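You operate a simulated robot arm through the tools that you are given. There is no shell and no other tool.

You are at the controls of a simulated two-armed robot. One attempt, no reset.

TASK
Centre the big coil: crank the pointer to zero.
Fine: brake handwheel to HELD first, coil lever to FREE and back, then the brake to RUN again. Where these are worked on the way, their far stop is far enough and under half their travel is too little: coil lever.

Only the result counts: the job must be done as asked and must still hold three seconds after the hand-in. Knocking over, shifting, dropping, spilling or breaking anything else fails it.

THE ROBOT
Two 7-joint arms with two-finger parallel grippers on one trunk that stands fixed in place. Base frame: the origin is at the foot of the trunk, x ahead of it, y to its left, z up. Readings come in mm, rad, newtons and seconds.
The left shoulder is at [70, 156, 1280], the right one opposite. Payload 3.91 kg a hand.
Tool frame (each hand has its own): the origin (TCP) lies between the finger pads and is the grasp point; the fingertips stand 30 mm ahead of it; z points along the fingers, y is the line along which they close. Largest opening 110 mm; finger width 20, thickness 10; the body of the gripper, 48 by 112 mm, starts 55 mm behind the TCP.
Orientation is that of the tool frame in the base frame, as a unit quaternion [x, y, z, w]. With the fingers straight down and closing along the base's y, the tool's x points along the base's -x, its y along +y and its z along -z.

THE INTERFACE
- The arms move only by the tool nudge_tool. It takes "left_moves", "right_moves" or both (then of equal length, played together; a hand with none holds still); each is a list of rows, each a list of 3 entries, a list of its own where there are three numbers: the shift along the base's x, y, z in units of 40 mm (1.0 is 40 mm), then the turn, a rotation vector about the base's x, y, z in units of 6 degrees (1.0 is 6 degrees), then the opening, from 0 (shut) to 1 (fully open). In form: [[[tx, ty, tz], [ax, ay, az], fingers], ...]. A call has 1 to 20 rows; each row shifts and turns the commanded pose from where the row before left it. A call with a number of a shift or a turn outside -1 to 1 is refused whole. Each row takes 0.2 s and may step no farther than 50 mm and 0.15 rad from the row before; otherwise, or with a gripper value out of range, the whole call is refused. A pose out of reach is approached as far as the arm can. The call stops where the force on the tool passes 50 N (or 10 N more than at its start, if that is more) or the arm is blocked; 0.2 s more then pass. Each finger travels about 108 mm/s and halts on what it meets, pressing with about 36 N; the grip force reading is that of the motor and also rises with nothing between the fingers. The clock runs only during rows and for 0.2 s after the last one: add rows that do not move to give the fingers time. The reply holds the time, the measured pose of the TCP, the force on the tool along the base axes, the opening and the grip force, in the units named above and with some noise, with the torque about the TCP (base axes, N m) and any sound that the robot's microphone picked up.
- Cameras (640 x 400 px; columns grow to the right, rows downward): "scene" is now at [120, -63.1, 1541.5]; the picture's right is [-0.66, -0.75, 0.00], its down [-0.18, 0.16, -0.97] and it looks along [0.73, -0.64, -0.24] (base axes); focal length 214 px, centre (320, 200). "left" rides on the left gripper at [72, -17, -103] in its tool frame; the picture's right is [0.23, 0.97, 0.00], its down [-0.76, 0.18, -0.62] and it looks along [-0.61, 0.14, 0.78] (tool axes); focal length 222 px, centre (320, 200). "right" rides on the right gripper at [73, 17, -103] in its tool frame; the picture's right is [-0.23, 0.97, 0.00], its down [-0.76, -0.18, -0.62] and it looks along [-0.61, -0.14, 0.78] (tool axes); focal length 222 px, centre (320, 200). There is no depth. A picture from a camera that has moved, and an enlarged one, comes with that camera's place and axes in the base frame and with its lens.
- capture(camera): a new picture of that camera. It takes no simulated time.
- slide_trunk(by): slides the trunk up (or, below 0, down) by that many mm; the arms and the scene camera ride with it, the base frame stays. It gives what a move gives, with no picture.
- pan_tilt(pan, tilt): turns the head with the scene camera to pan (to the left, within 1.501 rad either way) and tilt (down, from -0.506 to 1.204), counted from straight ahead of the robot. It gives what a move gives.
- zoom(camera, box): a new picture of the part [left, top, right, bottom] of that camera's present view, enlarged. It takes no simulated time.
- sign_off(): hands the job in; it is judged then, once.

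Nothing tells you positions but the pictures and the camera data. Unless the task says otherwise, let go and move clear before handing in.

The tools are called after "Request:" as a command line: name --argument value ..., lists and objects as JSON in quotes. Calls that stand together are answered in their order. nudge_tool: Moves the arms, as the interface text tells. Its arguments: {"type":"object","properties":{"left_moves":{"type":"array"},"right_moves":{"type":"array"}},"required":[]} The other tools are called the same way: slide_trunk (by) slides the trunk up or down; pan_tilt (pan, tilt) turns the head that bears the scene camera; capture (camera) takes a picture; zoom (camera, box) takes an enlarged picture of a part of a camera's view; sign_off () hands the job in.

At the start:

```text
time: 0.0
left_position: [535.9, -82.9, 1610.3]
left_tool_rot: [-0.001, 1.0, -0.001, 0.0]
left_wrist_force: [-0.1, -0.7, 0.3]
left_wrist_torque: [-0.02, 0.01, -0.01]
left_finger_gap: 109.9
left_gripper_force: 0.0
right_position: [296.7, -453.6, 1565.5]
right_tool_rot: [-0.001, 1.0, 0.0, 0.001]
right_wrist_force: [0.8, 0.5, -0.3]
right_wrist_torque: [0.0, -0.01, -0.04]
right_finger_gap: 110.0
right_gripper_force: 0.0
trunk travel left (down, up): [-725.0, 215.0]
head pan, tilt: [-0.723, 0.241]
```

scene: 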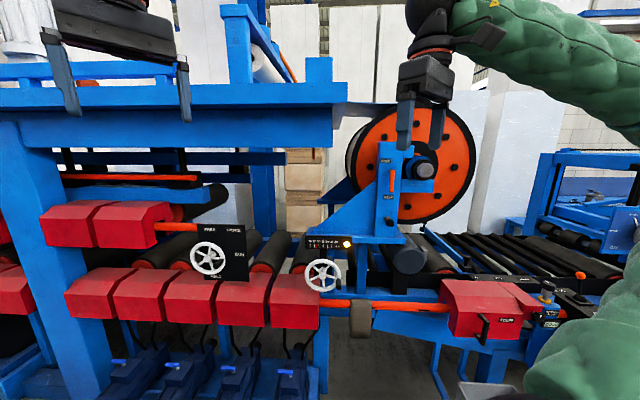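
right: 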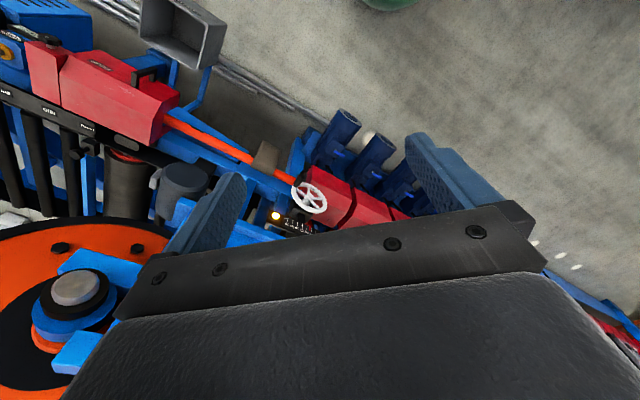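
left: 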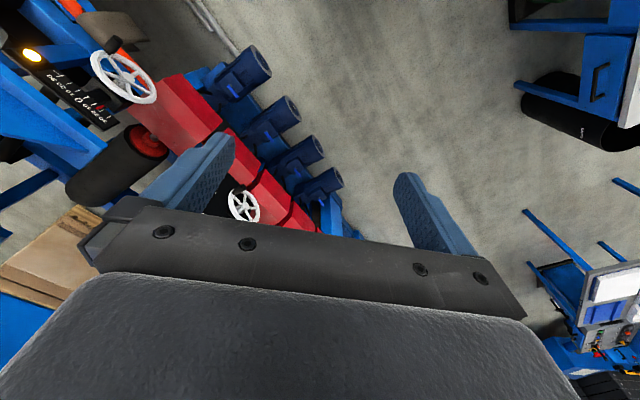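

I see a machine with a big orange coil, two white handwheels (one by a scale with a lamp, one by a black plate with labels) and several small controls. I'll zoom in to read the labels before moving anything.

Request:
zoom --camera "scene" --box '[170, 200, 290, 300]'

Request:
zoom --camera "scene" --box '[280, 220, 380, 300]'

Request:
zoom --camera "scene" --box '[340, 130, 460, 230]'

Request:
zoom --camera "scene" --box '[440, 250, 600, 360]'

Request:
zoom --camera "left" --box '[0, 20, 180, 150]'

```text
4.00 times, centred on (230, 250) of scene
camera zoom: at [120.0, -63.1, 1541.5], right [-0.66, -0.75, 0.0], down [-0.18, 0.16, -0.97], along [0.73, -0.64, -0.24], focal length 858 px, centre (680, 0)
```

zoom: 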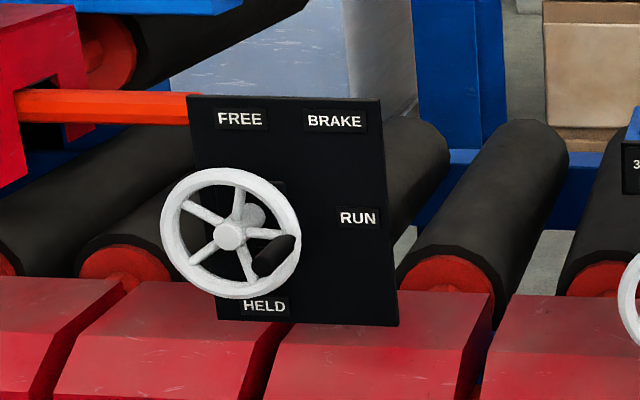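

```text
5.00 times, centred on (330, 260) of scene
camera zoom: at [120.0, -63.1, 1541.5], right [-0.66, -0.75, 0.0], down [-0.18, 0.16, -0.97], along [0.73, -0.64, -0.24], focal length 1072 px, centre (270, -100)
```

zoom: 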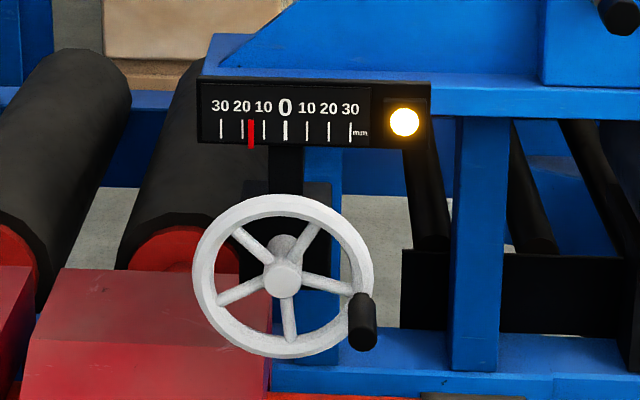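

```text
4.00 times, centred on (400, 180) of scene
camera zoom: at [120.0, -63.1, 1541.5], right [-0.66, -0.75, 0.0], down [-0.18, 0.16, -0.97], along [0.73, -0.64, -0.24], focal length 858 px, centre (0, 280)
```

zoom: 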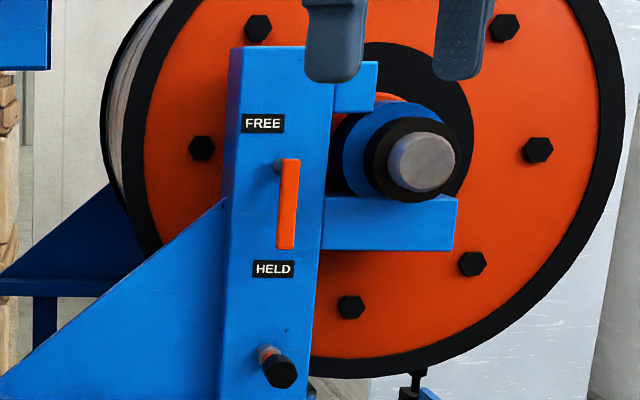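

```text
3.64 times, centred on (520, 305) of scene
camera zoom: at [120.0, -63.1, 1541.5], right [-0.66, -0.75, 0.0], down [-0.18, 0.16, -0.97], along [0.73, -0.64, -0.24], focal length 780 px, centre (-407, -182)
```

zoom: 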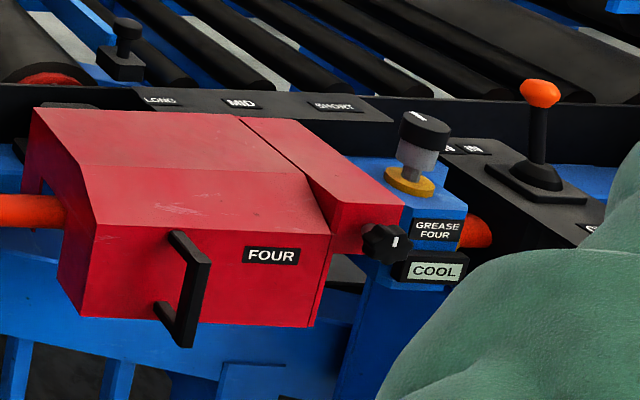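

```text
3.08 times, centred on (90, 85) of left
camera zoom: at [464.3, -99.3, 1712.4], right [-0.23, 0.97, 0.0], down [0.76, 0.18, 0.62], along [0.61, 0.14, -0.78], focal length 684 px, centre (1028, 554)
```

zoom: 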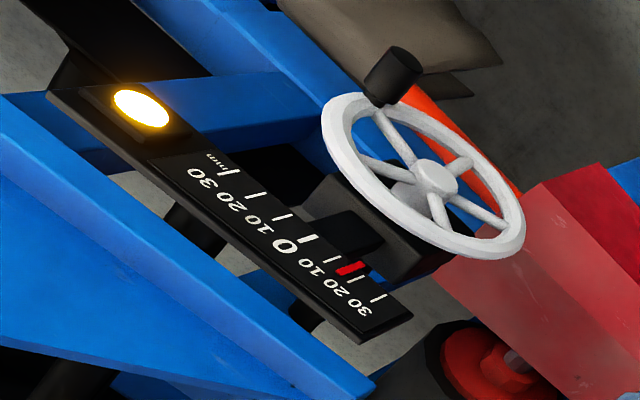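

The right plate is labelled BRAKE (FREE/RUN/HELD), the scale wheel shows the pointer at about 16 left of zero, and the orange lever on the coil stand has FREE/HELD labels. I'll look around the rest of the scene before planning.

Request:
pan_tilt --pan -0.9 --tilt 0.45

Request:
capture --camera "scene"

Request:
pan_tilt --pan 0.1 --tilt 0.4

Request:
capture --camera "scene"

Request:
pan_tilt --pan -1.5 --tilt 0.4

Request:
capture --camera "scene"

```text
time: 0.7
left_position: [535.7, -82.6, 1609.7]
left_tool_rot: [-0.001, 1.0, 0.0, 0.001]
left_wrist_force: [0.3, -0.2, -0.1]
left_wrist_torque: [-0.01, -0.02, -0.01]
left_finger_gap: 110.1
left_gripper_force: 0.1
right_position: [296.8, -453.5, 1566.0]
right_tool_rot: [-0.001, 1.0, 0.0, 0.0]
right_wrist_force: [0.1, -0.7, 0.1]
right_wrist_torque: [0.01, 0.01, 0.01]
right_finger_gap: 110.4
right_gripper_force: 0.1
trunk travel left (down, up): [-725.0, 215.0]
head pan, tilt: [-0.901, 0.45]
```

```text
taken
camera scene: at [107.1, -73.4, 1522.1], right [-0.78, -0.62, 0.0], down [-0.27, 0.34, -0.9], along [0.56, -0.71, -0.43], focal length 214 px, centre (320, 200)
```

scene: 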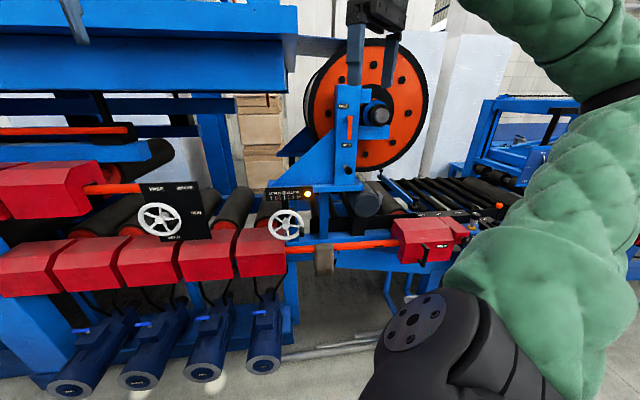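

```text
time: 2.0
left_position: [536.3, -81.9, 1608.1]
left_tool_rot: [-0.001, 1.0, -0.001, 0.001]
left_wrist_force: [-0.1, 0.2, -0.1]
left_wrist_torque: [0.02, -0.01, -0.01]
left_finger_gap: 110.0
left_gripper_force: 0.1
right_position: [295.4, -454.7, 1565.5]
right_tool_rot: [0.0, 1.0, 0.0, 0.001]
right_wrist_force: [0.0, -0.3, -0.1]
right_wrist_torque: [0.01, -0.01, 0.01]
right_finger_gap: 110.1
right_gripper_force: 0.1
trunk travel left (down, up): [-725.0, 215.0]
head pan, tilt: [0.099, 0.4]
```

```text
taken
camera scene: at [142.2, 7.8, 1526.7], right [0.1, -1.0, 0.0], down [-0.39, -0.04, -0.92], along [0.92, 0.09, -0.39], focal length 214 px, centre (320, 200)
```

scene: 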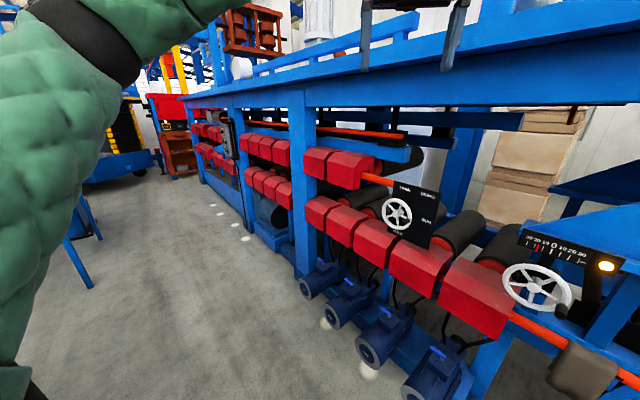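

```text
time: 3.7
left_position: [536.8, -81.5, 1609.4]
left_tool_rot: [-0.001, 1.0, 0.0, 0.001]
left_wrist_force: [0.2, 0.3, -0.6]
left_wrist_torque: [0.0, 0.01, 0.0]
left_finger_gap: 110.0
left_gripper_force: 0.1
right_position: [297.0, -453.8, 1565.4]
right_tool_rot: [0.0, 1.0, 0.0, 0.001]
right_wrist_force: [-0.5, -0.2, -0.6]
right_wrist_torque: [0.01, 0.03, 0.01]
right_finger_gap: 109.8
right_gripper_force: 0.1
trunk travel left (down, up): [-725.0, 215.0]
head pan, tilt: [-1.499, 0.4]
```

```text
taken
camera scene: at [56.7, -93.8, 1526.7], right [-1.0, -0.07, 0.0], down [-0.03, 0.39, -0.92], along [0.07, -0.92, -0.39], focal length 214 px, centre (320, 200)
```

scene: 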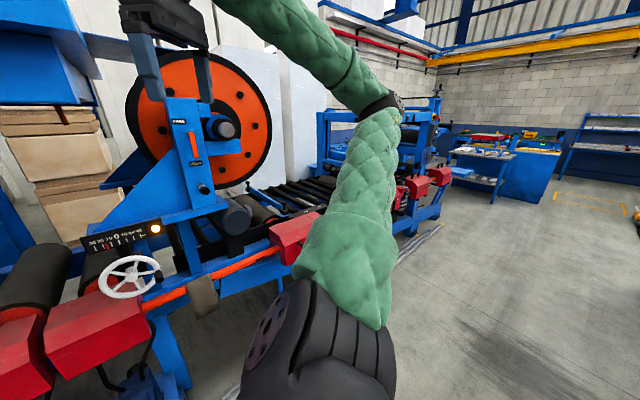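

The two wheels and scale triangulate to a machine face turned 45° to the robot, with the scale wheel hub near [711,-599,1013] and the brake hub near [1048,-253,1085]. I'll slide the trunk up for a second viewpoint to pin down the lever and the wheels.

Request:
slide_trunk --by 200

Request:
pan_tilt --pan -0.785 --tilt 0.45

Request:
capture --camera "scene"

Request:
capture --camera "right"

Request:
capture --camera "left"

```text
time: 5.8
left_position: [537.0, -83.7, 1808.6]
left_tool_rot: [0.0, 1.0, -0.001, 0.0]
left_wrist_force: [-0.2, 0.8, -0.5]
left_wrist_torque: [-0.03, 0.04, -0.03]
left_finger_gap: 110.0
left_gripper_force: 0.1
right_position: [297.2, -453.5, 1765.7]
right_tool_rot: [0.0, 1.0, 0.0, 0.0]
right_wrist_force: [-0.3, -0.6, -0.4]
right_wrist_torque: [0.01, 0.01, 0.0]
right_finger_gap: 109.8
right_gripper_force: 0.1
trunk travel left (down, up): [-925.0, 15.0]
head pan, tilt: [-1.499, 0.4]
```

```text
time: 6.9
left_position: [535.5, -83.0, 1809.6]
left_tool_rot: [0.0, 1.0, 0.0, 0.0]
left_wrist_force: [-0.5, -0.2, -0.5]
left_wrist_torque: [-0.04, 0.01, -0.03]
left_finger_gap: 109.7
left_gripper_force: 0.0
right_position: [296.5, -454.3, 1766.0]
right_tool_rot: [0.0, 1.0, 0.0, 0.001]
right_wrist_force: [0.6, 0.5, 0.0]
right_wrist_torque: [0.04, 0.02, -0.01]
right_finger_gap: 110.1
right_gripper_force: 0.1
trunk travel left (down, up): [-925.0, 15.0]
head pan, tilt: [-0.785, 0.45]
```

```text
taken
camera scene: at [114.9, -66.4, 1722.0], right [-0.71, -0.71, 0.0], down [-0.31, 0.31, -0.9], along [0.64, -0.64, -0.44], focal length 214 px, centre (320, 200)
```

scene: 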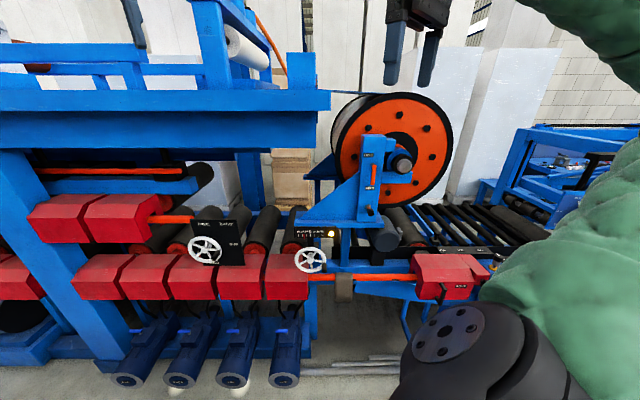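

```text
taken
camera right: at [225.0, -437.2, 1868.4], right [0.23, 0.97, 0.0], down [0.76, -0.18, 0.62], along [0.61, -0.14, -0.78], focal length 222 px, centre (320, 200)
```

right: 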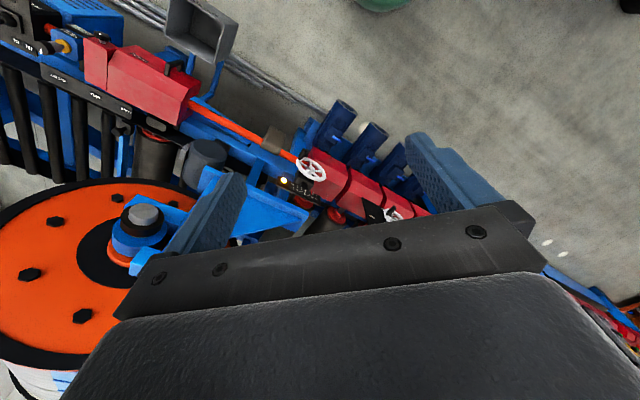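

```text
taken
camera left: at [464.2, -99.3, 1912.4], right [-0.23, 0.97, 0.0], down [0.76, 0.18, 0.62], along [0.61, 0.14, -0.78], focal length 222 px, centre (320, 200)
```

left: 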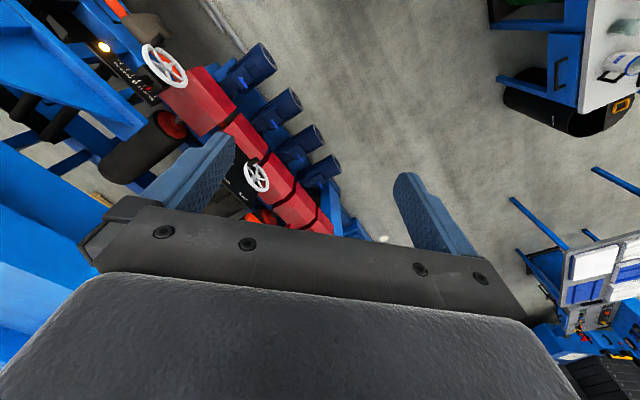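

Request:
zoom --camera "scene" --box '[320, 120, 440, 220]'

Request:
zoom --camera "scene" --box '[170, 200, 270, 280]'

Request:
zoom --camera "scene" --box '[270, 210, 370, 290]'

```text
4.00 times, centred on (380, 170) of scene
camera zoom: at [114.9, -66.4, 1722.0], right [-0.71, -0.71, 0.0], down [-0.31, 0.31, -0.9], along [0.64, -0.64, -0.44], focal length 858 px, centre (80, 320)
```

zoom: 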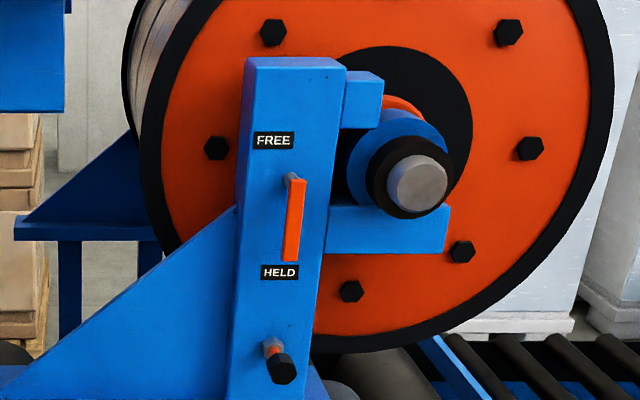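

```text
5.00 times, centred on (220, 240) of scene
camera zoom: at [114.9, -66.4, 1722.0], right [-0.71, -0.71, 0.0], down [-0.31, 0.31, -0.9], along [0.64, -0.64, -0.44], focal length 1072 px, centre (820, 0)
```

zoom: 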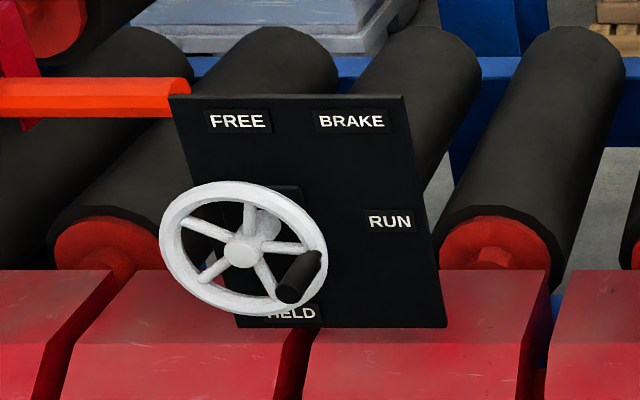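

```text
5.00 times, centred on (320, 250) of scene
camera zoom: at [114.9, -66.4, 1722.0], right [-0.71, -0.71, 0.0], down [-0.31, 0.31, -0.9], along [0.64, -0.64, -0.44], focal length 1072 px, centre (320, -50)
```

zoom: 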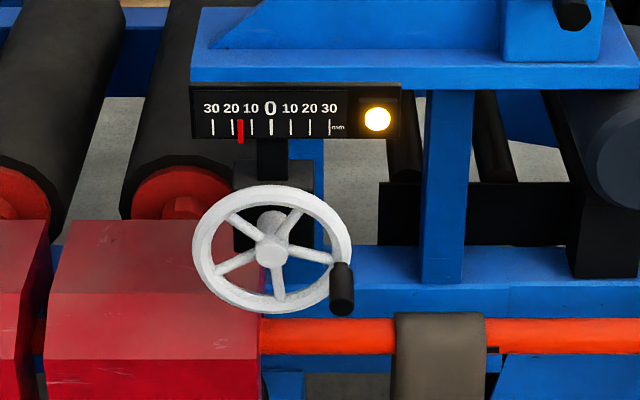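

The second view puts the lever pivot at about f=1060 mm into the machine and z≈1442, and both wheel hubs near f≈918. I'll bring the trunk back down and swing the left hand to a clear spot in front of the brake wheel.

Request:
slide_trunk --by -220

Request:
nudge_tool --left_moves '[[[0.37, 0.15, -0.93], [0, 0, 0], 1], [[0.37, 0.15, -0.93], [0, 0, 0], 1], [[0.37, 0.15, -0.93], [0, 0, 0], 1], [[0.37, 0.15, -0.93], [0, 0, 0], 1], [[0.37, 0.15, -0.93], [0, 0, 0], 1], [[0.37, 0.15, -0.93], [0, 0, 0], 1], [[0.37, 0.15, -0.93], [0, 0, 0], 1], [[0.37, 0.15, -0.93], [0, 0, 0], 1], [[0.37, 0.15, -0.93], [0, 0, 0], 1], [[0.37, 0.15, -0.93], [0, 0, 0], 1]]'

Request:
nudge_tool --left_moves '[[[0, 0, 0], [0, -1, 0], 0.6], [[0, 0, 0], [0, -1, 0], 0.6], [[0, 0, 0], [0, -1, 0], 0.6], [[0, 0, 0], [0, -1, 0], 0.6], [[0, 0, 0], [0, -1, 0], 0.6], [[0, 0, 0], [0, -1, 0], 0.6], [[0, 0, 0], [0, -1, 0], 0.6], [[0, 0, 0], [0, -1, 0], 0.6], [[0, 0, 0], [0, -1, 0], 0.6], [[0, 0, 0], [0, -1, 0], 0.6], [[0, 0, 0], [0, -1, 0], 0.6], [[0, 0, 0], [0, -1, 0], 0.6], [[0, 0, 0], [0, -1, 0], 0.6], [[0, 0, 0], [0, -1, 0], 0.6], [[0, 0, 0], [0, -1, 0], 0.6]]'

Request:
capture --camera "scene"

```text
time: 9.3
left_position: [537.2, -82.4, 1588.9]
left_tool_rot: [-0.001, 1.0, 0.0, 0.0]
left_wrist_force: [0.0, 0.1, -0.2]
left_wrist_torque: [0.01, 0.0, 0.0]
left_finger_gap: 109.9
left_gripper_force: 0.1
right_position: [296.4, -453.1, 1545.5]
right_tool_rot: [-0.001, 1.0, 0.0, 0.0]
right_wrist_force: [-0.1, 0.7, 0.2]
right_wrist_torque: [0.0, -0.01, 0.01]
right_finger_gap: 109.8
right_gripper_force: 0.1
trunk travel left (down, up): [-705.0, 235.0]
head pan, tilt: [-0.785, 0.45]
```

```text
time: 11.5
left_position: [685.7, -22.2, 1214.4]
left_tool_rot: [-0.002, 1.0, -0.001, 0.0]
left_wrist_force: [-0.6, 0.6, -0.5]
left_wrist_torque: [0.03, 0.0, 0.01]
left_finger_gap: 109.9
left_gripper_force: 0.1
right_position: [298.0, -453.5, 1545.6]
right_tool_rot: [0.0, 1.0, -0.001, -0.001]
right_wrist_force: [0.4, -0.2, -0.9]
right_wrist_torque: [-0.02, -0.02, -0.03]
right_finger_gap: 110.1
right_gripper_force: 0.1
trunk travel left (down, up): [-705.0, 235.0]
head pan, tilt: [-0.785, 0.45]
```

```text
time: 14.7
left_position: [683.2, -23.9, 1216.7]
left_tool_rot: [0.001, 0.706, 0.0, 0.708]
left_wrist_force: [-0.3, -0.3, -0.5]
left_wrist_torque: [0.01, -0.03, 0.02]
left_finger_gap: 65.8
left_gripper_force: 0.1
right_position: [295.0, -456.6, 1544.6]
right_tool_rot: [0.0, 1.0, 0.001, 0.001]
right_wrist_force: [-0.4, -1.1, -0.8]
right_wrist_torque: [0.01, -0.05, -0.01]
right_finger_gap: 110.0
right_gripper_force: 0.0
trunk travel left (down, up): [-705.0, 235.0]
head pan, tilt: [-0.785, 0.45]
```

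```text
taken
camera scene: at [113.0, -69.8, 1501.9], right [-0.71, -0.71, 0.0], down [-0.31, 0.31, -0.9], along [0.64, -0.64, -0.44], focal length 214 px, centre (320, 200)
```

scene: 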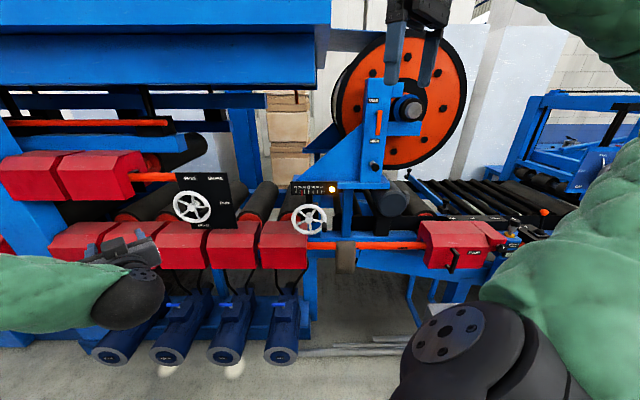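

The left hand now points forward horizontally. Next I'll yaw it 45° toward the machine and roll it so its fingers close vertically, which is tangential for a handle at the RUN position.

Request:
nudge_tool --left_moves '[[[0, 0, 0], [0, 0, -1], 0.6], [[0, 0, 0], [0, 0, -1], 0.6], [[0, 0, 0], [0, 0, -1], 0.6], [[0, 0, 0], [0, 0, -1], 0.6], [[0, 0, 0], [0, 0, -1], 0.6], [[0, 0, 0], [0, 0, -1], 0.6], [[0, 0, 0], [0, 0, -1], 0.6], [[0, 0, 0], [0, 0, -0.5], 0.6]]'

Request:
nudge_tool --left_moves '[[[0, 0, 0], [-0.9642, 0.9642, 0], 0.6], [[0, 0, 0], [-0.9642, 0.9642, 0], 0.6], [[0, 0, 0], [-0.9642, 0.9642, 0], 0.6], [[0, 0, 0], [-0.9642, 0.9642, 0], 0.6], [[0, 0, 0], [-0.9642, 0.9642, 0], 0.6], [[0, 0, 0], [-0.9642, 0.9642, 0], 0.6], [[0, 0, 0], [-0.9642, 0.9642, 0], 0.6], [[0, 0, 0], [-0.9642, 0.9642, 0], 0.6], [[0, 0, 0], [-0.9642, 0.9642, 0], 0.6], [[0, 0, 0], [-0.9642, 0.9642, 0], 0.6], [[0, 0, 0], [-0.9642, 0.9642, 0], 0.6]]'

Request:
capture --camera "left"

Request:
capture --camera "scene"

```text
time: 16.5
left_position: [669.1, -51.5, 1229.3]
left_tool_rot: [0.084, 0.705, -0.084, 0.699]
left_wrist_force: [-0.2, 0.1, -0.7]
left_wrist_torque: [0.02, -0.01, -0.01]
left_finger_gap: 65.8
left_gripper_force: 0.0
left hand out of reach, approached as far as the arm can: row 2, 3, 4, 5, 6, 7, 8
right_position: [297.6, -452.7, 1546.7]
right_tool_rot: [0.0, 1.0, 0.0, 0.001]
right_wrist_force: [0.3, -0.4, 0.2]
right_wrist_torque: [-0.06, 0.01, -0.04]
right_finger_gap: 110.0
right_gripper_force: 0.1
trunk travel left (down, up): [-705.0, 235.0]
head pan, tilt: [-0.785, 0.45]
```

```text
time: 18.9
left_position: [668.7, -49.9, 1229.7]
left_tool_rot: [-0.333, 0.805, -0.455, 0.183]
left_wrist_force: [0.3, 0.2, -1.1]
left_wrist_torque: [-0.01, 0.01, -0.01]
left_finger_gap: 65.9
left_gripper_force: 0.1
right_position: [296.8, -453.2, 1546.3]
right_tool_rot: [0.001, 1.0, -0.001, 0.001]
right_wrist_force: [0.1, -0.1, 0.7]
right_wrist_torque: [0.0, 0.02, 0.0]
right_finger_gap: 110.1
right_gripper_force: 0.0
trunk travel left (down, up): [-705.0, 235.0]
head pan, tilt: [-0.785, 0.45]
```

```text
taken
camera left: at [563.2, -44.4, 1297.8], right [-0.52, 0.19, -0.83], down [0.1, 0.98, 0.17], along [0.85, 0.0, -0.53], focal length 222 px, centre (320, 200)
```

left: 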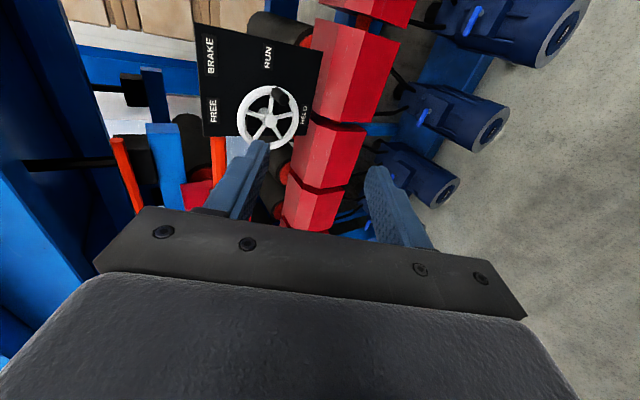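

```text
taken
camera scene: at [115.6, -65.7, 1502.0], right [-0.71, -0.71, 0.0], down [-0.31, 0.31, -0.9], along [0.64, -0.64, -0.44], focal length 214 px, centre (320, 200)
```

scene: 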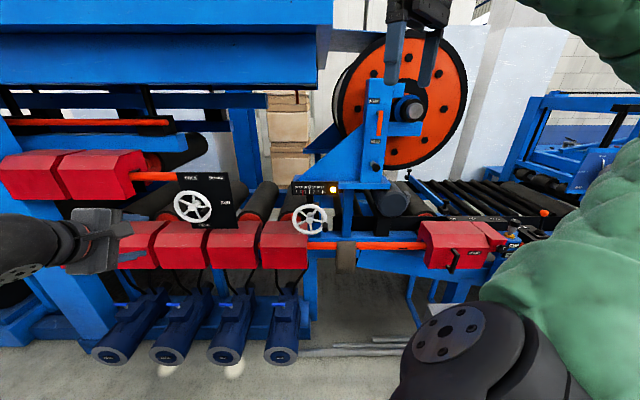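

The left arm could not yaw fully at that close-in spot. I'll move it outward toward the brake wheel, where its forearm lines up with the target direction, and check the orientation again.

Request:
nudge_tool --left_moves '[[[0.6, -0.3, -0.4], [0, 0, 0], 0.6], [[0.6, -0.3, -0.4], [0, 0, 0], 0.6], [[0.6, -0.3, -0.4], [0, 0, 0], 0.6], [[0.6, -0.3, -0.4], [0, 0, 0], 0.6], [[0.6, -0.3, -0.4], [0, 0, 0], 0.6]]'

Request:
capture --camera "scene"

```text
time: 20.1
left_position: [787.6, -110.5, 1149.7]
left_tool_rot: [-0.333, 0.806, -0.454, 0.183]
left_wrist_force: [-0.5, 0.1, -0.5]
left_wrist_torque: [-0.01, 0.0, 0.0]
left_finger_gap: 65.9
left_gripper_force: 0.1
right_position: [297.6, -453.3, 1544.5]
right_tool_rot: [0.0, 1.0, 0.0, 0.0]
right_wrist_force: [0.4, -1.1, 0.0]
right_wrist_torque: [0.01, 0.0, 0.01]
right_finger_gap: 110.0
right_gripper_force: 0.2
trunk travel left (down, up): [-705.0, 235.0]
head pan, tilt: [-0.785, 0.45]
```

```text
taken
camera scene: at [115.7, -66.7, 1502.0], right [-0.71, -0.71, 0.0], down [-0.31, 0.31, -0.9], along [0.64, -0.64, -0.44], focal length 214 px, centre (320, 200)
```

scene: 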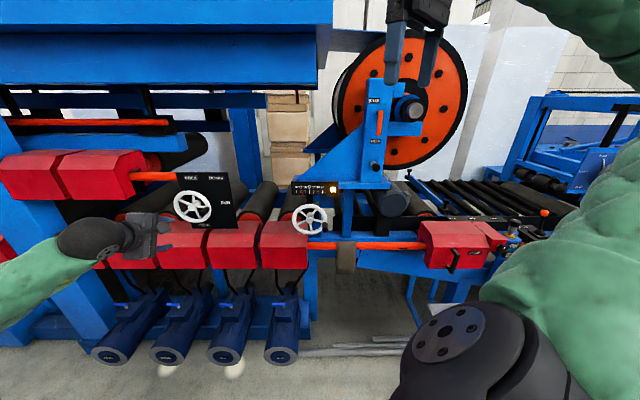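

The shift went through as asked, and the remaining orientation error is a 31° downward pitch. I'll correct that now.

Request:
nudge_tool --left_moves '[[[0, 0, 0], [-0.92, -0.93, 0.02], 0.6], [[0, 0, 0], [-0.92, -0.93, 0.02], 0.6], [[0, 0, 0], [-0.92, -0.93, 0.02], 0.6], [[0, 0, 0], [-0.92, -0.93, 0.02], 0.6]]'

Request:
capture --camera "left"

```text
time: 21.1
left_position: [789.5, -111.4, 1149.6]
left_tool_rot: [0.271, -0.652, 0.654, -0.271]
left_wrist_force: [-0.6, 1.0, -0.4]
left_wrist_torque: [0.06, 0.04, 0.04]
left_finger_gap: 65.8
left_gripper_force: 0.1
right_position: [297.5, -454.7, 1545.7]
right_tool_rot: [0.001, 1.0, -0.001, 0.001]
right_wrist_force: [0.6, -0.4, -0.5]
right_wrist_torque: [0.04, 0.0, 0.01]
right_finger_gap: 110.0
right_gripper_force: 0.2
trunk travel left (down, up): [-705.0, 235.0]
head pan, tilt: [-0.785, 0.45]
```

```text
taken
camera left: at [665.3, -89.4, 1165.9], right [-0.16, -0.16, -0.97], down [0.1, 0.98, -0.18], along [0.98, -0.12, -0.14], focal length 222 px, centre (320, 200)
```

left: 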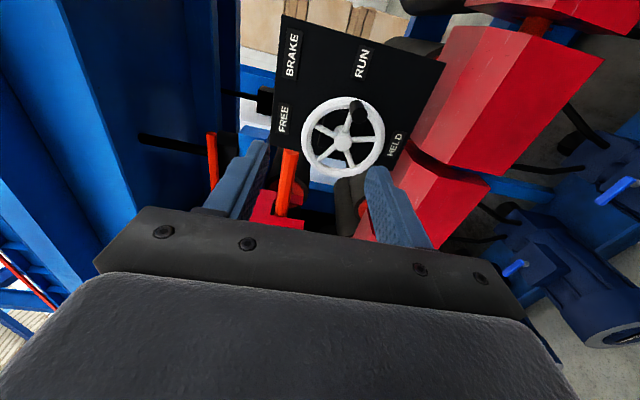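

Request:
zoom --camera "left" --box '[260, 20, 460, 190]'

```text
2.35 times, centred on (360, 105) of left
camera zoom: at [665.3, -89.4, 1165.9], right [-0.16, -0.16, -0.97], down [0.1, 0.98, -0.18], along [0.98, -0.12, -0.14], focal length 523 px, centre (226, 424)
```

zoom: 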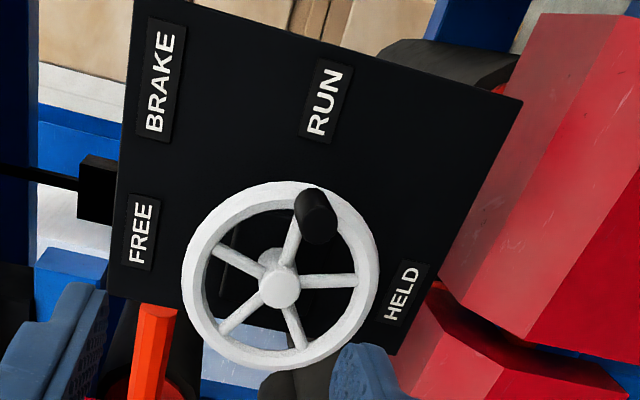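

The hand is now aligned square to the machine, and the wrist view confirms the brake handle at r≈-500, z≈1085, tip near f≈869. I'll approach to just short of the handle.

Request:
nudge_tool --left_moves '[[[0.72, -0.575, -0.323], [0, 0, 0], 0.6], [[0.72, -0.575, -0.323], [0, 0, 0], 0.6], [[0.72, -0.575, -0.323], [0, 0, 0], 0.6], [[0.72, -0.575, -0.323], [0, 0, 0], 0.6], [[0.72, -0.575, -0.323], [0, 0, 0], 0.6], [[0, 0, 0], [0, 0, 0], 0.6]]'

Request:
capture --camera "left"

Request:
capture --camera "scene"

```text
time: 22.5
left_position: [932.1, -226.5, 1085.6]
left_tool_rot: [0.271, -0.651, 0.655, -0.27]
left_wrist_force: [-0.1, 0.1, -0.4]
left_wrist_torque: [0.02, 0.02, 0.01]
left_finger_gap: 65.9
left_gripper_force: 0.0
right_position: [295.6, -452.9, 1546.0]
right_tool_rot: [0.0, 1.0, -0.001, 0.0]
right_wrist_force: [-0.4, 0.1, 0.9]
right_wrist_torque: [-0.03, -0.03, 0.01]
right_finger_gap: 109.9
right_gripper_force: 0.1
trunk travel left (down, up): [-705.0, 235.0]
head pan, tilt: [-0.785, 0.45]
```

```text
taken
camera left: at [808.7, -205.0, 1101.2], right [-0.16, -0.16, -0.97], down [0.1, 0.98, -0.18], along [0.98, -0.12, -0.14], focal length 222 px, centre (320, 200)
```

left: 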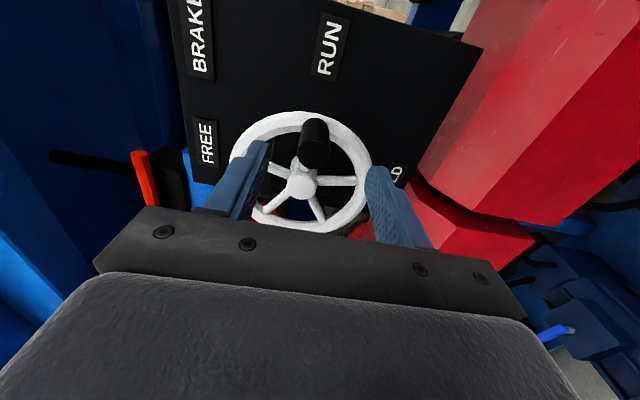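

```text
taken
camera scene: at [114.7, -65.6, 1502.1], right [-0.71, -0.71, 0.0], down [-0.31, 0.31, -0.9], along [0.64, -0.64, -0.44], focal length 214 px, centre (320, 200)
```

scene: 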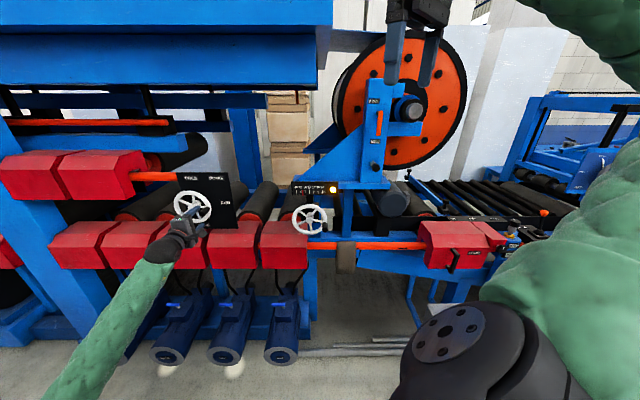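

The handle sits centred between the fingers. I'll advance 56 mm and close on it.

Request:
nudge_tool --left_moves '[[[0.495, -0.495, 0], [0, 0, 0], 0.6], [[0.495, -0.495, 0], [0, 0, 0], 0.6], [[0, 0, 0], [0, 0, 0], 0.6], [[0, 0, 0], [0, 0, 0], 0], [[0, 0, 0], [0, 0, 0], 0], [[0, 0, 0], [0, 0, 0], 0], [[0, 0, 0], [0, 0, 0], 0]]'

Request:
capture --camera "left"

```text
time: 23.5
left_position: [968.8, -263.7, 1086.1]
left_tool_rot: [0.271, -0.652, 0.654, -0.271]
left_wrist_force: [-40.0, 42.7, 0.5]
left_wrist_torque: [1.54, 1.69, 0.73]
left_finger_gap: 33.2
left_gripper_force: 35.9
right_position: [292.6, -451.9, 1548.1]
right_tool_rot: [0.001, 1.0, -0.002, 0.002]
right_wrist_force: [-0.2, -0.2, -0.1]
right_wrist_torque: [-0.02, 0.03, 0.0]
right_finger_gap: 109.9
right_gripper_force: 0.2
trunk travel left (down, up): [-705.0, 235.0]
head pan, tilt: [-0.785, 0.45]
stopped in row 5 (left hand): the force on the tool passed its limit at 53 N (the readings are from after the stop); the commanded pose is now the measured one
```

```text
taken
camera left: at [845.3, -240.6, 1103.0], right [-0.16, -0.16, -0.97], down [0.1, 0.98, -0.18], along [0.98, -0.12, -0.14], focal length 222 px, centre (320, 200)
```

left: 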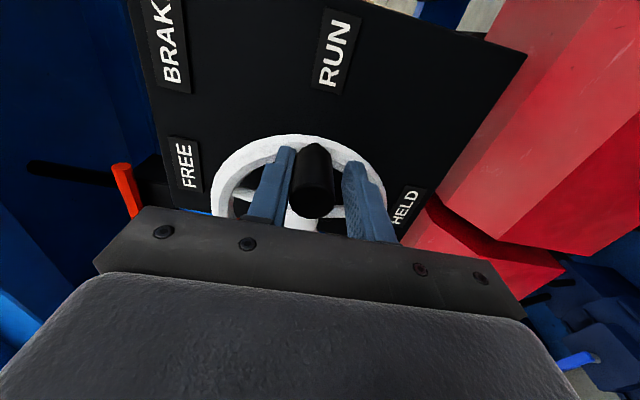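

The fingertips touched the wheel rim and pressed on it. I'll open slightly, back off 7 mm and close again.

Request:
nudge_tool --left_moves '[[[-0.125, 0.125, 0], [0, 0, 0], 0.45], [[0, 0, 0], [0, 0, 0], 0.45], [[0, 0, 0], [0, 0, 0], 0], [[0, 0, 0], [0, 0, 0], 0], [[0, 0, 0], [0, 0, 0], 0], [[0, 0, 0], [0, 0, 0], 0]]'

Request:
capture --camera "left"

```text
time: 24.9
left_position: [965.1, -263.8, 1083.3]
left_tool_rot: [-0.271, 0.654, -0.653, 0.269]
left_wrist_force: [-10.0, -8.4, -3.1]
left_wrist_torque: [-0.37, -0.18, -1.37]
left_finger_gap: 22.7
left_gripper_force: 44.8
right_position: [295.8, -456.1, 1545.6]
right_tool_rot: [0.0, 1.0, 0.0, 0.001]
right_wrist_force: [0.0, 0.1, 0.5]
right_wrist_torque: [0.02, -0.03, -0.01]
right_finger_gap: 109.7
right_gripper_force: 0.1
trunk travel left (down, up): [-705.0, 235.0]
head pan, tilt: [-0.785, 0.45]
```

```text
taken
camera left: at [841.4, -242.0, 1100.0], right [-0.16, -0.16, -0.97], down [0.1, 0.98, -0.18], along [0.98, -0.13, -0.14], focal length 222 px, centre (320, 200)
```

left: 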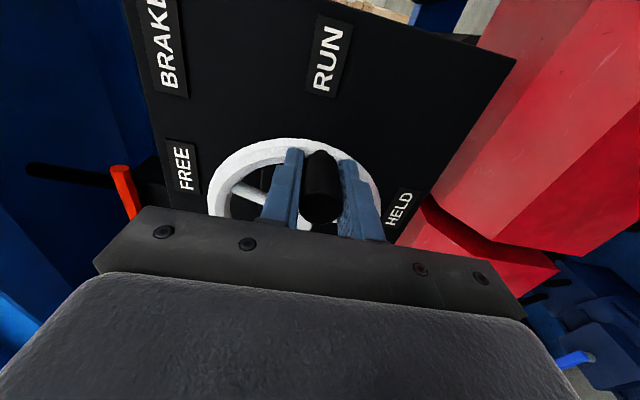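

The handle is gripped (22.7 mm). I'll swing it clockwise toward HELD, first 45°, rolling the hand with the wheel.

Request:
nudge_tool --left_moves '[[[0.0103, 0.0103, -0.2219], [0.884, -0.884, 0], 0], [[0.0307, 0.0307, -0.2181], [0.884, -0.884, 0], 0], [[0.0506, 0.0506, -0.2105], [0.884, -0.884, 0], 0], [[0.0695, 0.0695, -0.1995], [0.884, -0.884, 0], 0], [[0.0873, 0.0873, -0.1849], [0.884, -0.884, 0], 0], [[0.1037, 0.1037, -0.1673], [0.884, -0.884, 0], 0]]'

Request:
capture --camera "left"

```text
time: 26.3
left_position: [981.9, -245.5, 1036.2]
left_tool_rot: [0.0, 0.706, -0.501, 0.5]
left_wrist_force: [21.6, -2.0, 20.4]
left_wrist_torque: [-0.34, -0.32, 0.33]
left_finger_gap: 22.6
left_gripper_force: 45.2
right_position: [297.4, -453.6, 1546.2]
right_tool_rot: [0.001, 1.0, -0.001, 0.001]
right_wrist_force: [-0.3, -0.6, -0.6]
right_wrist_torque: [0.0, 0.01, -0.01]
right_finger_gap: 110.1
right_gripper_force: 0.0
trunk travel left (down, up): [-705.0, 235.0]
head pan, tilt: [-0.785, 0.45]
```

```text
taken
camera left: at [864.5, -217.0, 996.8], right [0.37, 0.37, -0.85], down [0.03, 0.91, 0.41], along [0.93, -0.18, 0.33], focal length 222 px, centre (320, 200)
```

left: 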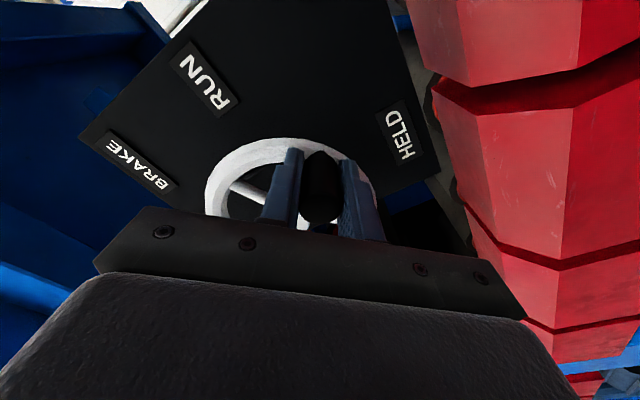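

Request:
nudge_tool --left_moves '[[[0.1183, 0.1183, -0.1466], [0.884, -0.884, 0], 0], [[0.1308, 0.1308, -0.1235], [0.884, -0.884, 0], 0], [[0.1411, 0.1411, -0.0983], [0.884, -0.884, 0], 0], [[0.1489, 0.1489, -0.0715], [0.884, -0.884, 0], 0], [[0.1542, 0.1542, -0.0434], [0.884, -0.884, 0], 0], [[0.157, 0.157, -0.0145], [0.884, -0.884, 0], 0], [[0, 0, 0], [0, 0, 0], 0]]'

Request:
capture --camera "left"

Request:
zoom --camera "scene" --box '[150, 160, 250, 240]'

```text
time: 27.9
left_position: [1009.6, -217.8, 1017.1]
left_tool_rot: [0.272, 0.652, -0.272, 0.653]
left_wrist_force: [-18.7, -9.6, 23.1]
left_wrist_torque: [-0.42, -0.64, 0.95]
left_finger_gap: 22.7
left_gripper_force: 45.0
right_position: [291.0, -456.0, 1546.1]
right_tool_rot: [0.002, 1.0, 0.0, 0.002]
right_wrist_force: [0.0, 0.0, 0.1]
right_wrist_torque: [0.01, 0.0, -0.01]
right_finger_gap: 110.0
right_gripper_force: 0.0
trunk travel left (down, up): [-705.0, 235.0]
head pan, tilt: [-0.785, 0.45]
```

```text
taken
camera left: at [925.2, -155.2, 945.0], right [0.69, 0.69, -0.23], down [-0.31, 0.57, 0.76], along [0.65, -0.45, 0.61], focal length 222 px, centre (320, 200)
```

left: 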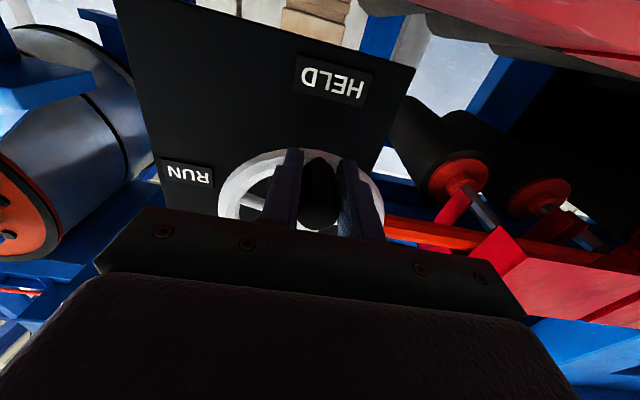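

```text
5.00 times, centred on (200, 200) of scene
camera zoom: at [110.3, -67.0, 1502.3], right [-0.71, -0.71, 0.0], down [-0.3, 0.31, -0.9], along [0.64, -0.64, -0.43], focal length 1072 px, centre (920, 200)
```

zoom: 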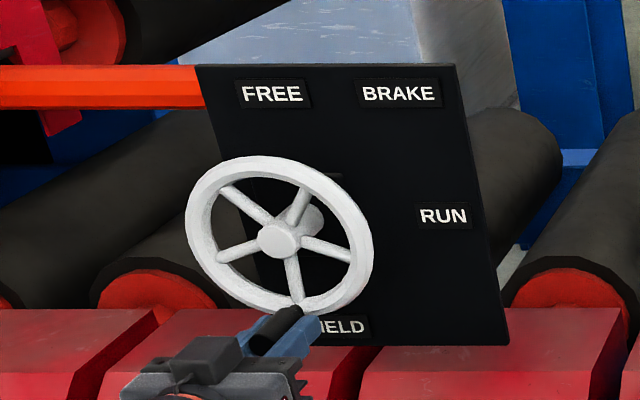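

The wheel is near HELD with slight back force. I'll push a few more millimetres to make sure it is fully there.

Request:
nudge_tool --left_moves '[[[0.07, 0.07, 0.003], [0.4, -0.4, 0], 0], [[0.07, 0.07, 0.009], [0.4, -0.4, 0], 0], [[0, 0, 0], [0, 0, 0], 0], [[0, 0, 0], [0, 0, 0], 0]]'

Request:
zoom --camera "scene" --box '[150, 160, 250, 240]'

```text
time: 28.4
left_position: [1011.0, -217.1, 1016.0]
left_tool_rot: [0.299, 0.639, -0.249, 0.664]
left_wrist_force: [-31.1, -10.0, 9.3]
left_wrist_torque: [-0.08, -0.56, 1.67]
left_finger_gap: 23.0
left_gripper_force: 45.0
right_position: [293.4, -453.4, 1547.2]
right_tool_rot: [-0.001, 1.0, 0.0, 0.002]
right_wrist_force: [0.6, 0.8, 0.2]
right_wrist_torque: [-0.04, 0.04, 0.02]
right_finger_gap: 109.8
right_gripper_force: 0.0
trunk travel left (down, up): [-705.0, 235.0]
head pan, tilt: [-0.785, 0.45]
stopped in row 2 (left hand): the force on the tool passed its limit at 53 N (the readings are from after the stop); the commanded pose is now the measured one
```

```text
5.00 times, centred on (200, 200) of scene
camera zoom: at [112.8, -65.3, 1502.0], right [-0.71, -0.71, 0.0], down [-0.31, 0.31, -0.9], along [0.64, -0.64, -0.43], focal length 1072 px, centre (920, 200)
```

zoom: 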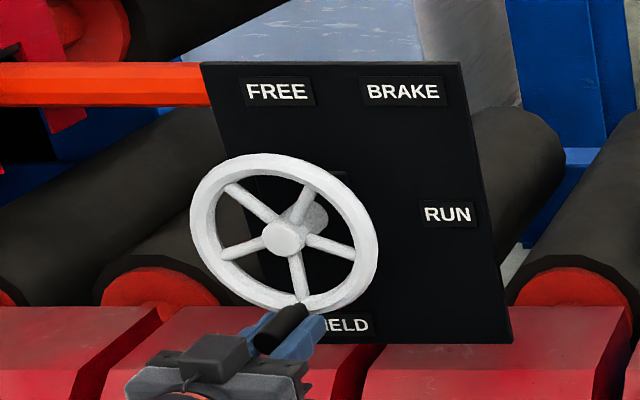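

The wheel is against its HELD stop. I'll release and back the left hand off.

Request:
nudge_tool --left_moves '[[[0, 0, 0], [0, 0, 0], 0.45], [[0, 0, 0], [0, 0, 0], 0.45], [[0, 0, 0], [0, 0, 0], 0.45], [[-0.5, 0.5, 0], [0, 0, 0], 0.45], [[-0.7, 0.7, 0], [0, 0, 0], 0.45], [[-0.7, 0.7, 0], [0, 0, 0], 0.45], [[-0.7, 0.7, 0], [0, 0, 0], 0.45]]'

Request:
zoom --camera "scene" --box '[150, 160, 250, 240]'

Request:
capture --camera "left"

```text
time: 30.0
left_position: [907.5, -109.2, 1015.9]
left_tool_rot: [0.299, 0.641, -0.246, 0.663]
left_wrist_force: [0.4, 0.1, -0.3]
left_wrist_torque: [0.02, 0.01, 0.0]
left_finger_gap: 49.6
left_gripper_force: 0.0
right_position: [295.0, -453.2, 1546.6]
right_tool_rot: [0.001, 1.0, -0.001, 0.001]
right_wrist_force: [0.2, 0.5, -0.3]
right_wrist_torque: [0.0, -0.02, -0.01]
right_finger_gap: 110.0
right_gripper_force: 0.1
trunk travel left (down, up): [-705.0, 235.0]
head pan, tilt: [-0.785, 0.45]
```

```text
5.00 times, centred on (200, 200) of scene
camera zoom: at [114.0, -65.0, 1502.2], right [-0.71, -0.71, 0.0], down [-0.31, 0.31, -0.9], along [0.64, -0.64, -0.43], focal length 1072 px, centre (920, 200)
```

zoom: 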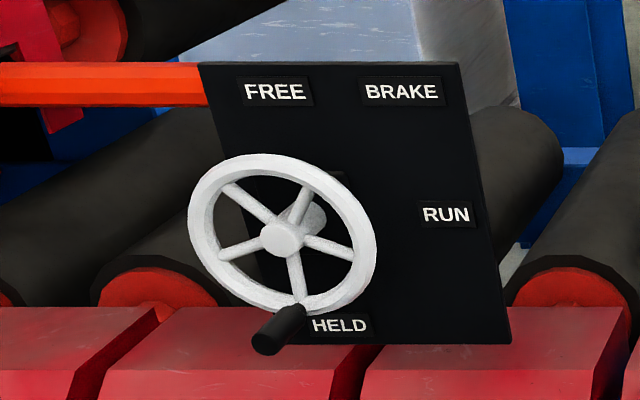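

```text
taken
camera left: at [828.2, -43.7, 941.2], right [0.7, 0.69, -0.15], down [-0.35, 0.53, 0.77], along [0.62, -0.49, 0.62], focal length 222 px, centre (320, 200)
```

left: 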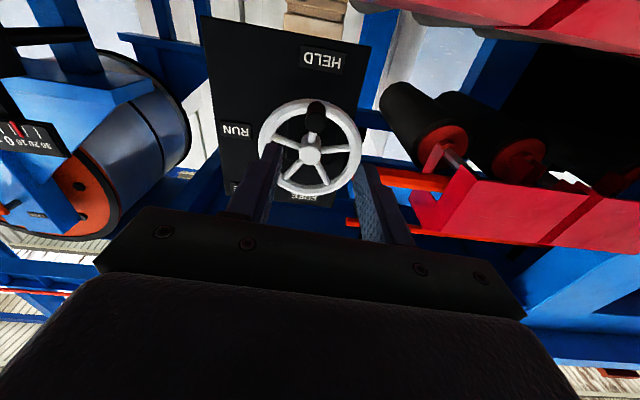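

The brake is at HELD and stays there. Now I'll bring the right hand out and turn it to point at the coil stand, to look at the lever.

Request:
nudge_tool --right_moves '[[[0.29, -0.92, -0.6], [0, 0, 0], 0.6], [[0.29, -0.92, -0.6], [0, 0, 0], 0.6], [[0.29, -0.92, -0.6], [0, 0, 0], 0.6], [[0.29, -0.92, -0.6], [0, 0, 0], 0.6], [[0.29, -0.92, -0.6], [0, 0, 0], 0.6]]'

Request:
nudge_tool --right_moves '[[[0, 0, 0], [-0.391, -0.9435, -0.391], 0.6], [[0, 0, 0], [-0.391, -0.9435, -0.391], 0.6], [[0, 0, 0], [-0.391, -0.9435, -0.391], 0.6], [[0, 0, 0], [-0.391, -0.9435, -0.391], 0.6], [[0, 0, 0], [-0.391, -0.9435, -0.391], 0.6], [[0, 0, 0], [-0.391, -0.9435, -0.391], 0.6], [[0, 0, 0], [-0.391, -0.9435, -0.391], 0.6], [[0, 0, 0], [-0.391, -0.9435, -0.391], 0.6], [[0, 0, 0], [-0.391, -0.9435, -0.391], 0.6], [[0, 0, 0], [-0.391, -0.9435, -0.391], 0.6], [[0, 0, 0], [-0.391, -0.9435, -0.391], 0.6], [[0, 0, 0], [-0.391, -0.9435, -0.391], 0.6], [[0, 0, 0], [-0.391, -0.9435, -0.391], 0.6], [[0, 0, 0], [-0.391, -0.9435, -0.391], 0.6], [[0, 0, 0], [-0.391, -0.9435, -0.391], 0.6]]'

Request:
capture --camera "scene"

Request:
capture --camera "right"

```text
time: 31.2
left_position: [909.3, -110.5, 1012.6]
left_tool_rot: [0.298, 0.642, -0.246, 0.662]
left_wrist_force: [0.1, 1.2, -0.3]
left_wrist_torque: [-0.01, 0.0, 0.01]
left_finger_gap: 49.4
left_gripper_force: 0.1
right_position: [355.6, -642.4, 1426.5]
right_tool_rot: [0.001, 1.0, 0.001, 0.0]
right_wrist_force: [0.2, 0.1, 0.1]
right_wrist_torque: [0.03, 0.02, -0.01]
right_finger_gap: 66.1
right_gripper_force: 0.1
trunk travel left (down, up): [-705.0, 235.0]
head pan, tilt: [-0.785, 0.45]
```

```text
time: 34.4
left_position: [910.0, -112.0, 1011.8]
left_tool_rot: [0.298, 0.642, -0.245, 0.662]
left_wrist_force: [0.1, 0.3, 0.4]
left_wrist_torque: [0.0, 0.0, 0.01]
left_finger_gap: 49.5
left_gripper_force: 0.0
right_position: [375.8, -677.6, 1453.3]
right_tool_rot: [0.271, 0.653, -0.27, 0.653]
right_wrist_force: [-0.1, -0.4, 0.1]
right_wrist_torque: [0.01, -0.02, 0.01]
right_finger_gap: 65.8
right_gripper_force: 0.1
right hand out of reach, approached as far as the arm can: row 12, 13, 14, 15
trunk travel left (down, up): [-705.0, 235.0]
head pan, tilt: [-0.785, 0.45]
```

```text
taken
camera scene: at [115.9, -67.6, 1501.9], right [-0.71, -0.71, 0.0], down [-0.31, 0.31, -0.9], along [0.64, -0.64, -0.44], focal length 214 px, centre (320, 200)
```

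scene: 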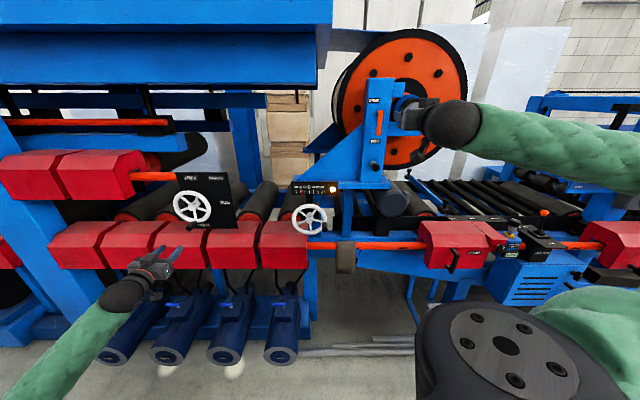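

```text
taken
camera right: at [315.9, -593.6, 1379.8], right [0.69, 0.69, 0.23], down [-0.57, 0.32, 0.76], along [0.45, -0.66, 0.61], focal length 222 px, centre (320, 200)
```

right: 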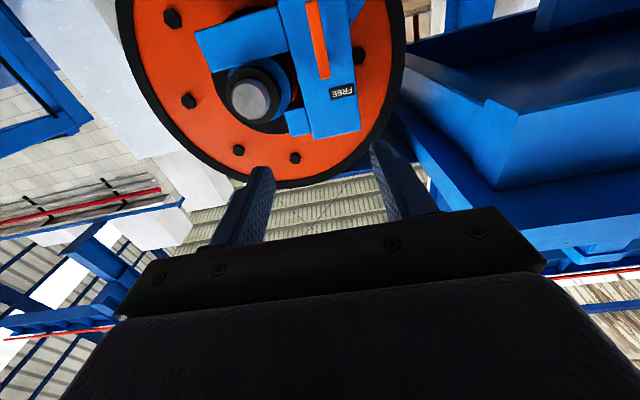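

The right hand now points squarely at the stand. I'll look closely at the lever from both cameras.

Request:
zoom --camera "scene" --box '[340, 70, 420, 190]'

Request:
zoom --camera "right" --box '[180, 0, 400, 140]'

```text
3.33 times, centred on (380, 130) of scene
camera zoom: at [115.9, -67.6, 1501.9], right [-0.71, -0.71, 0.0], down [-0.31, 0.31, -0.9], along [0.64, -0.64, -0.44], focal length 715 px, centre (120, 433)
```

zoom: 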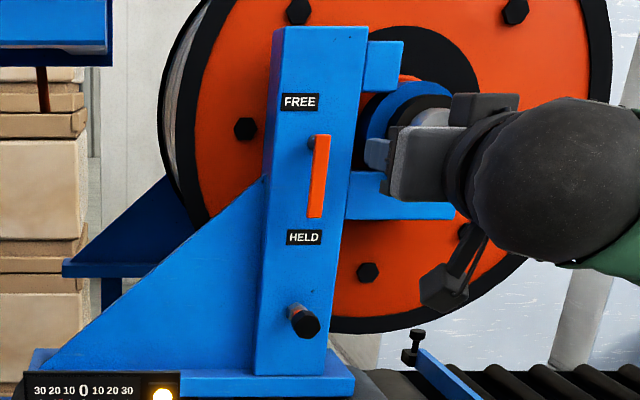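

```text
2.86 times, centred on (290, 70) of right
camera zoom: at [315.9, -593.6, 1379.8], right [0.69, 0.69, 0.23], down [-0.57, 0.32, 0.76], along [0.45, -0.66, 0.61], focal length 635 px, centre (406, 571)
```

zoom: 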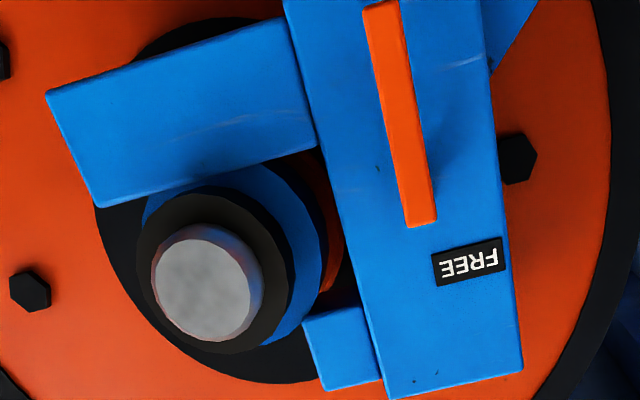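

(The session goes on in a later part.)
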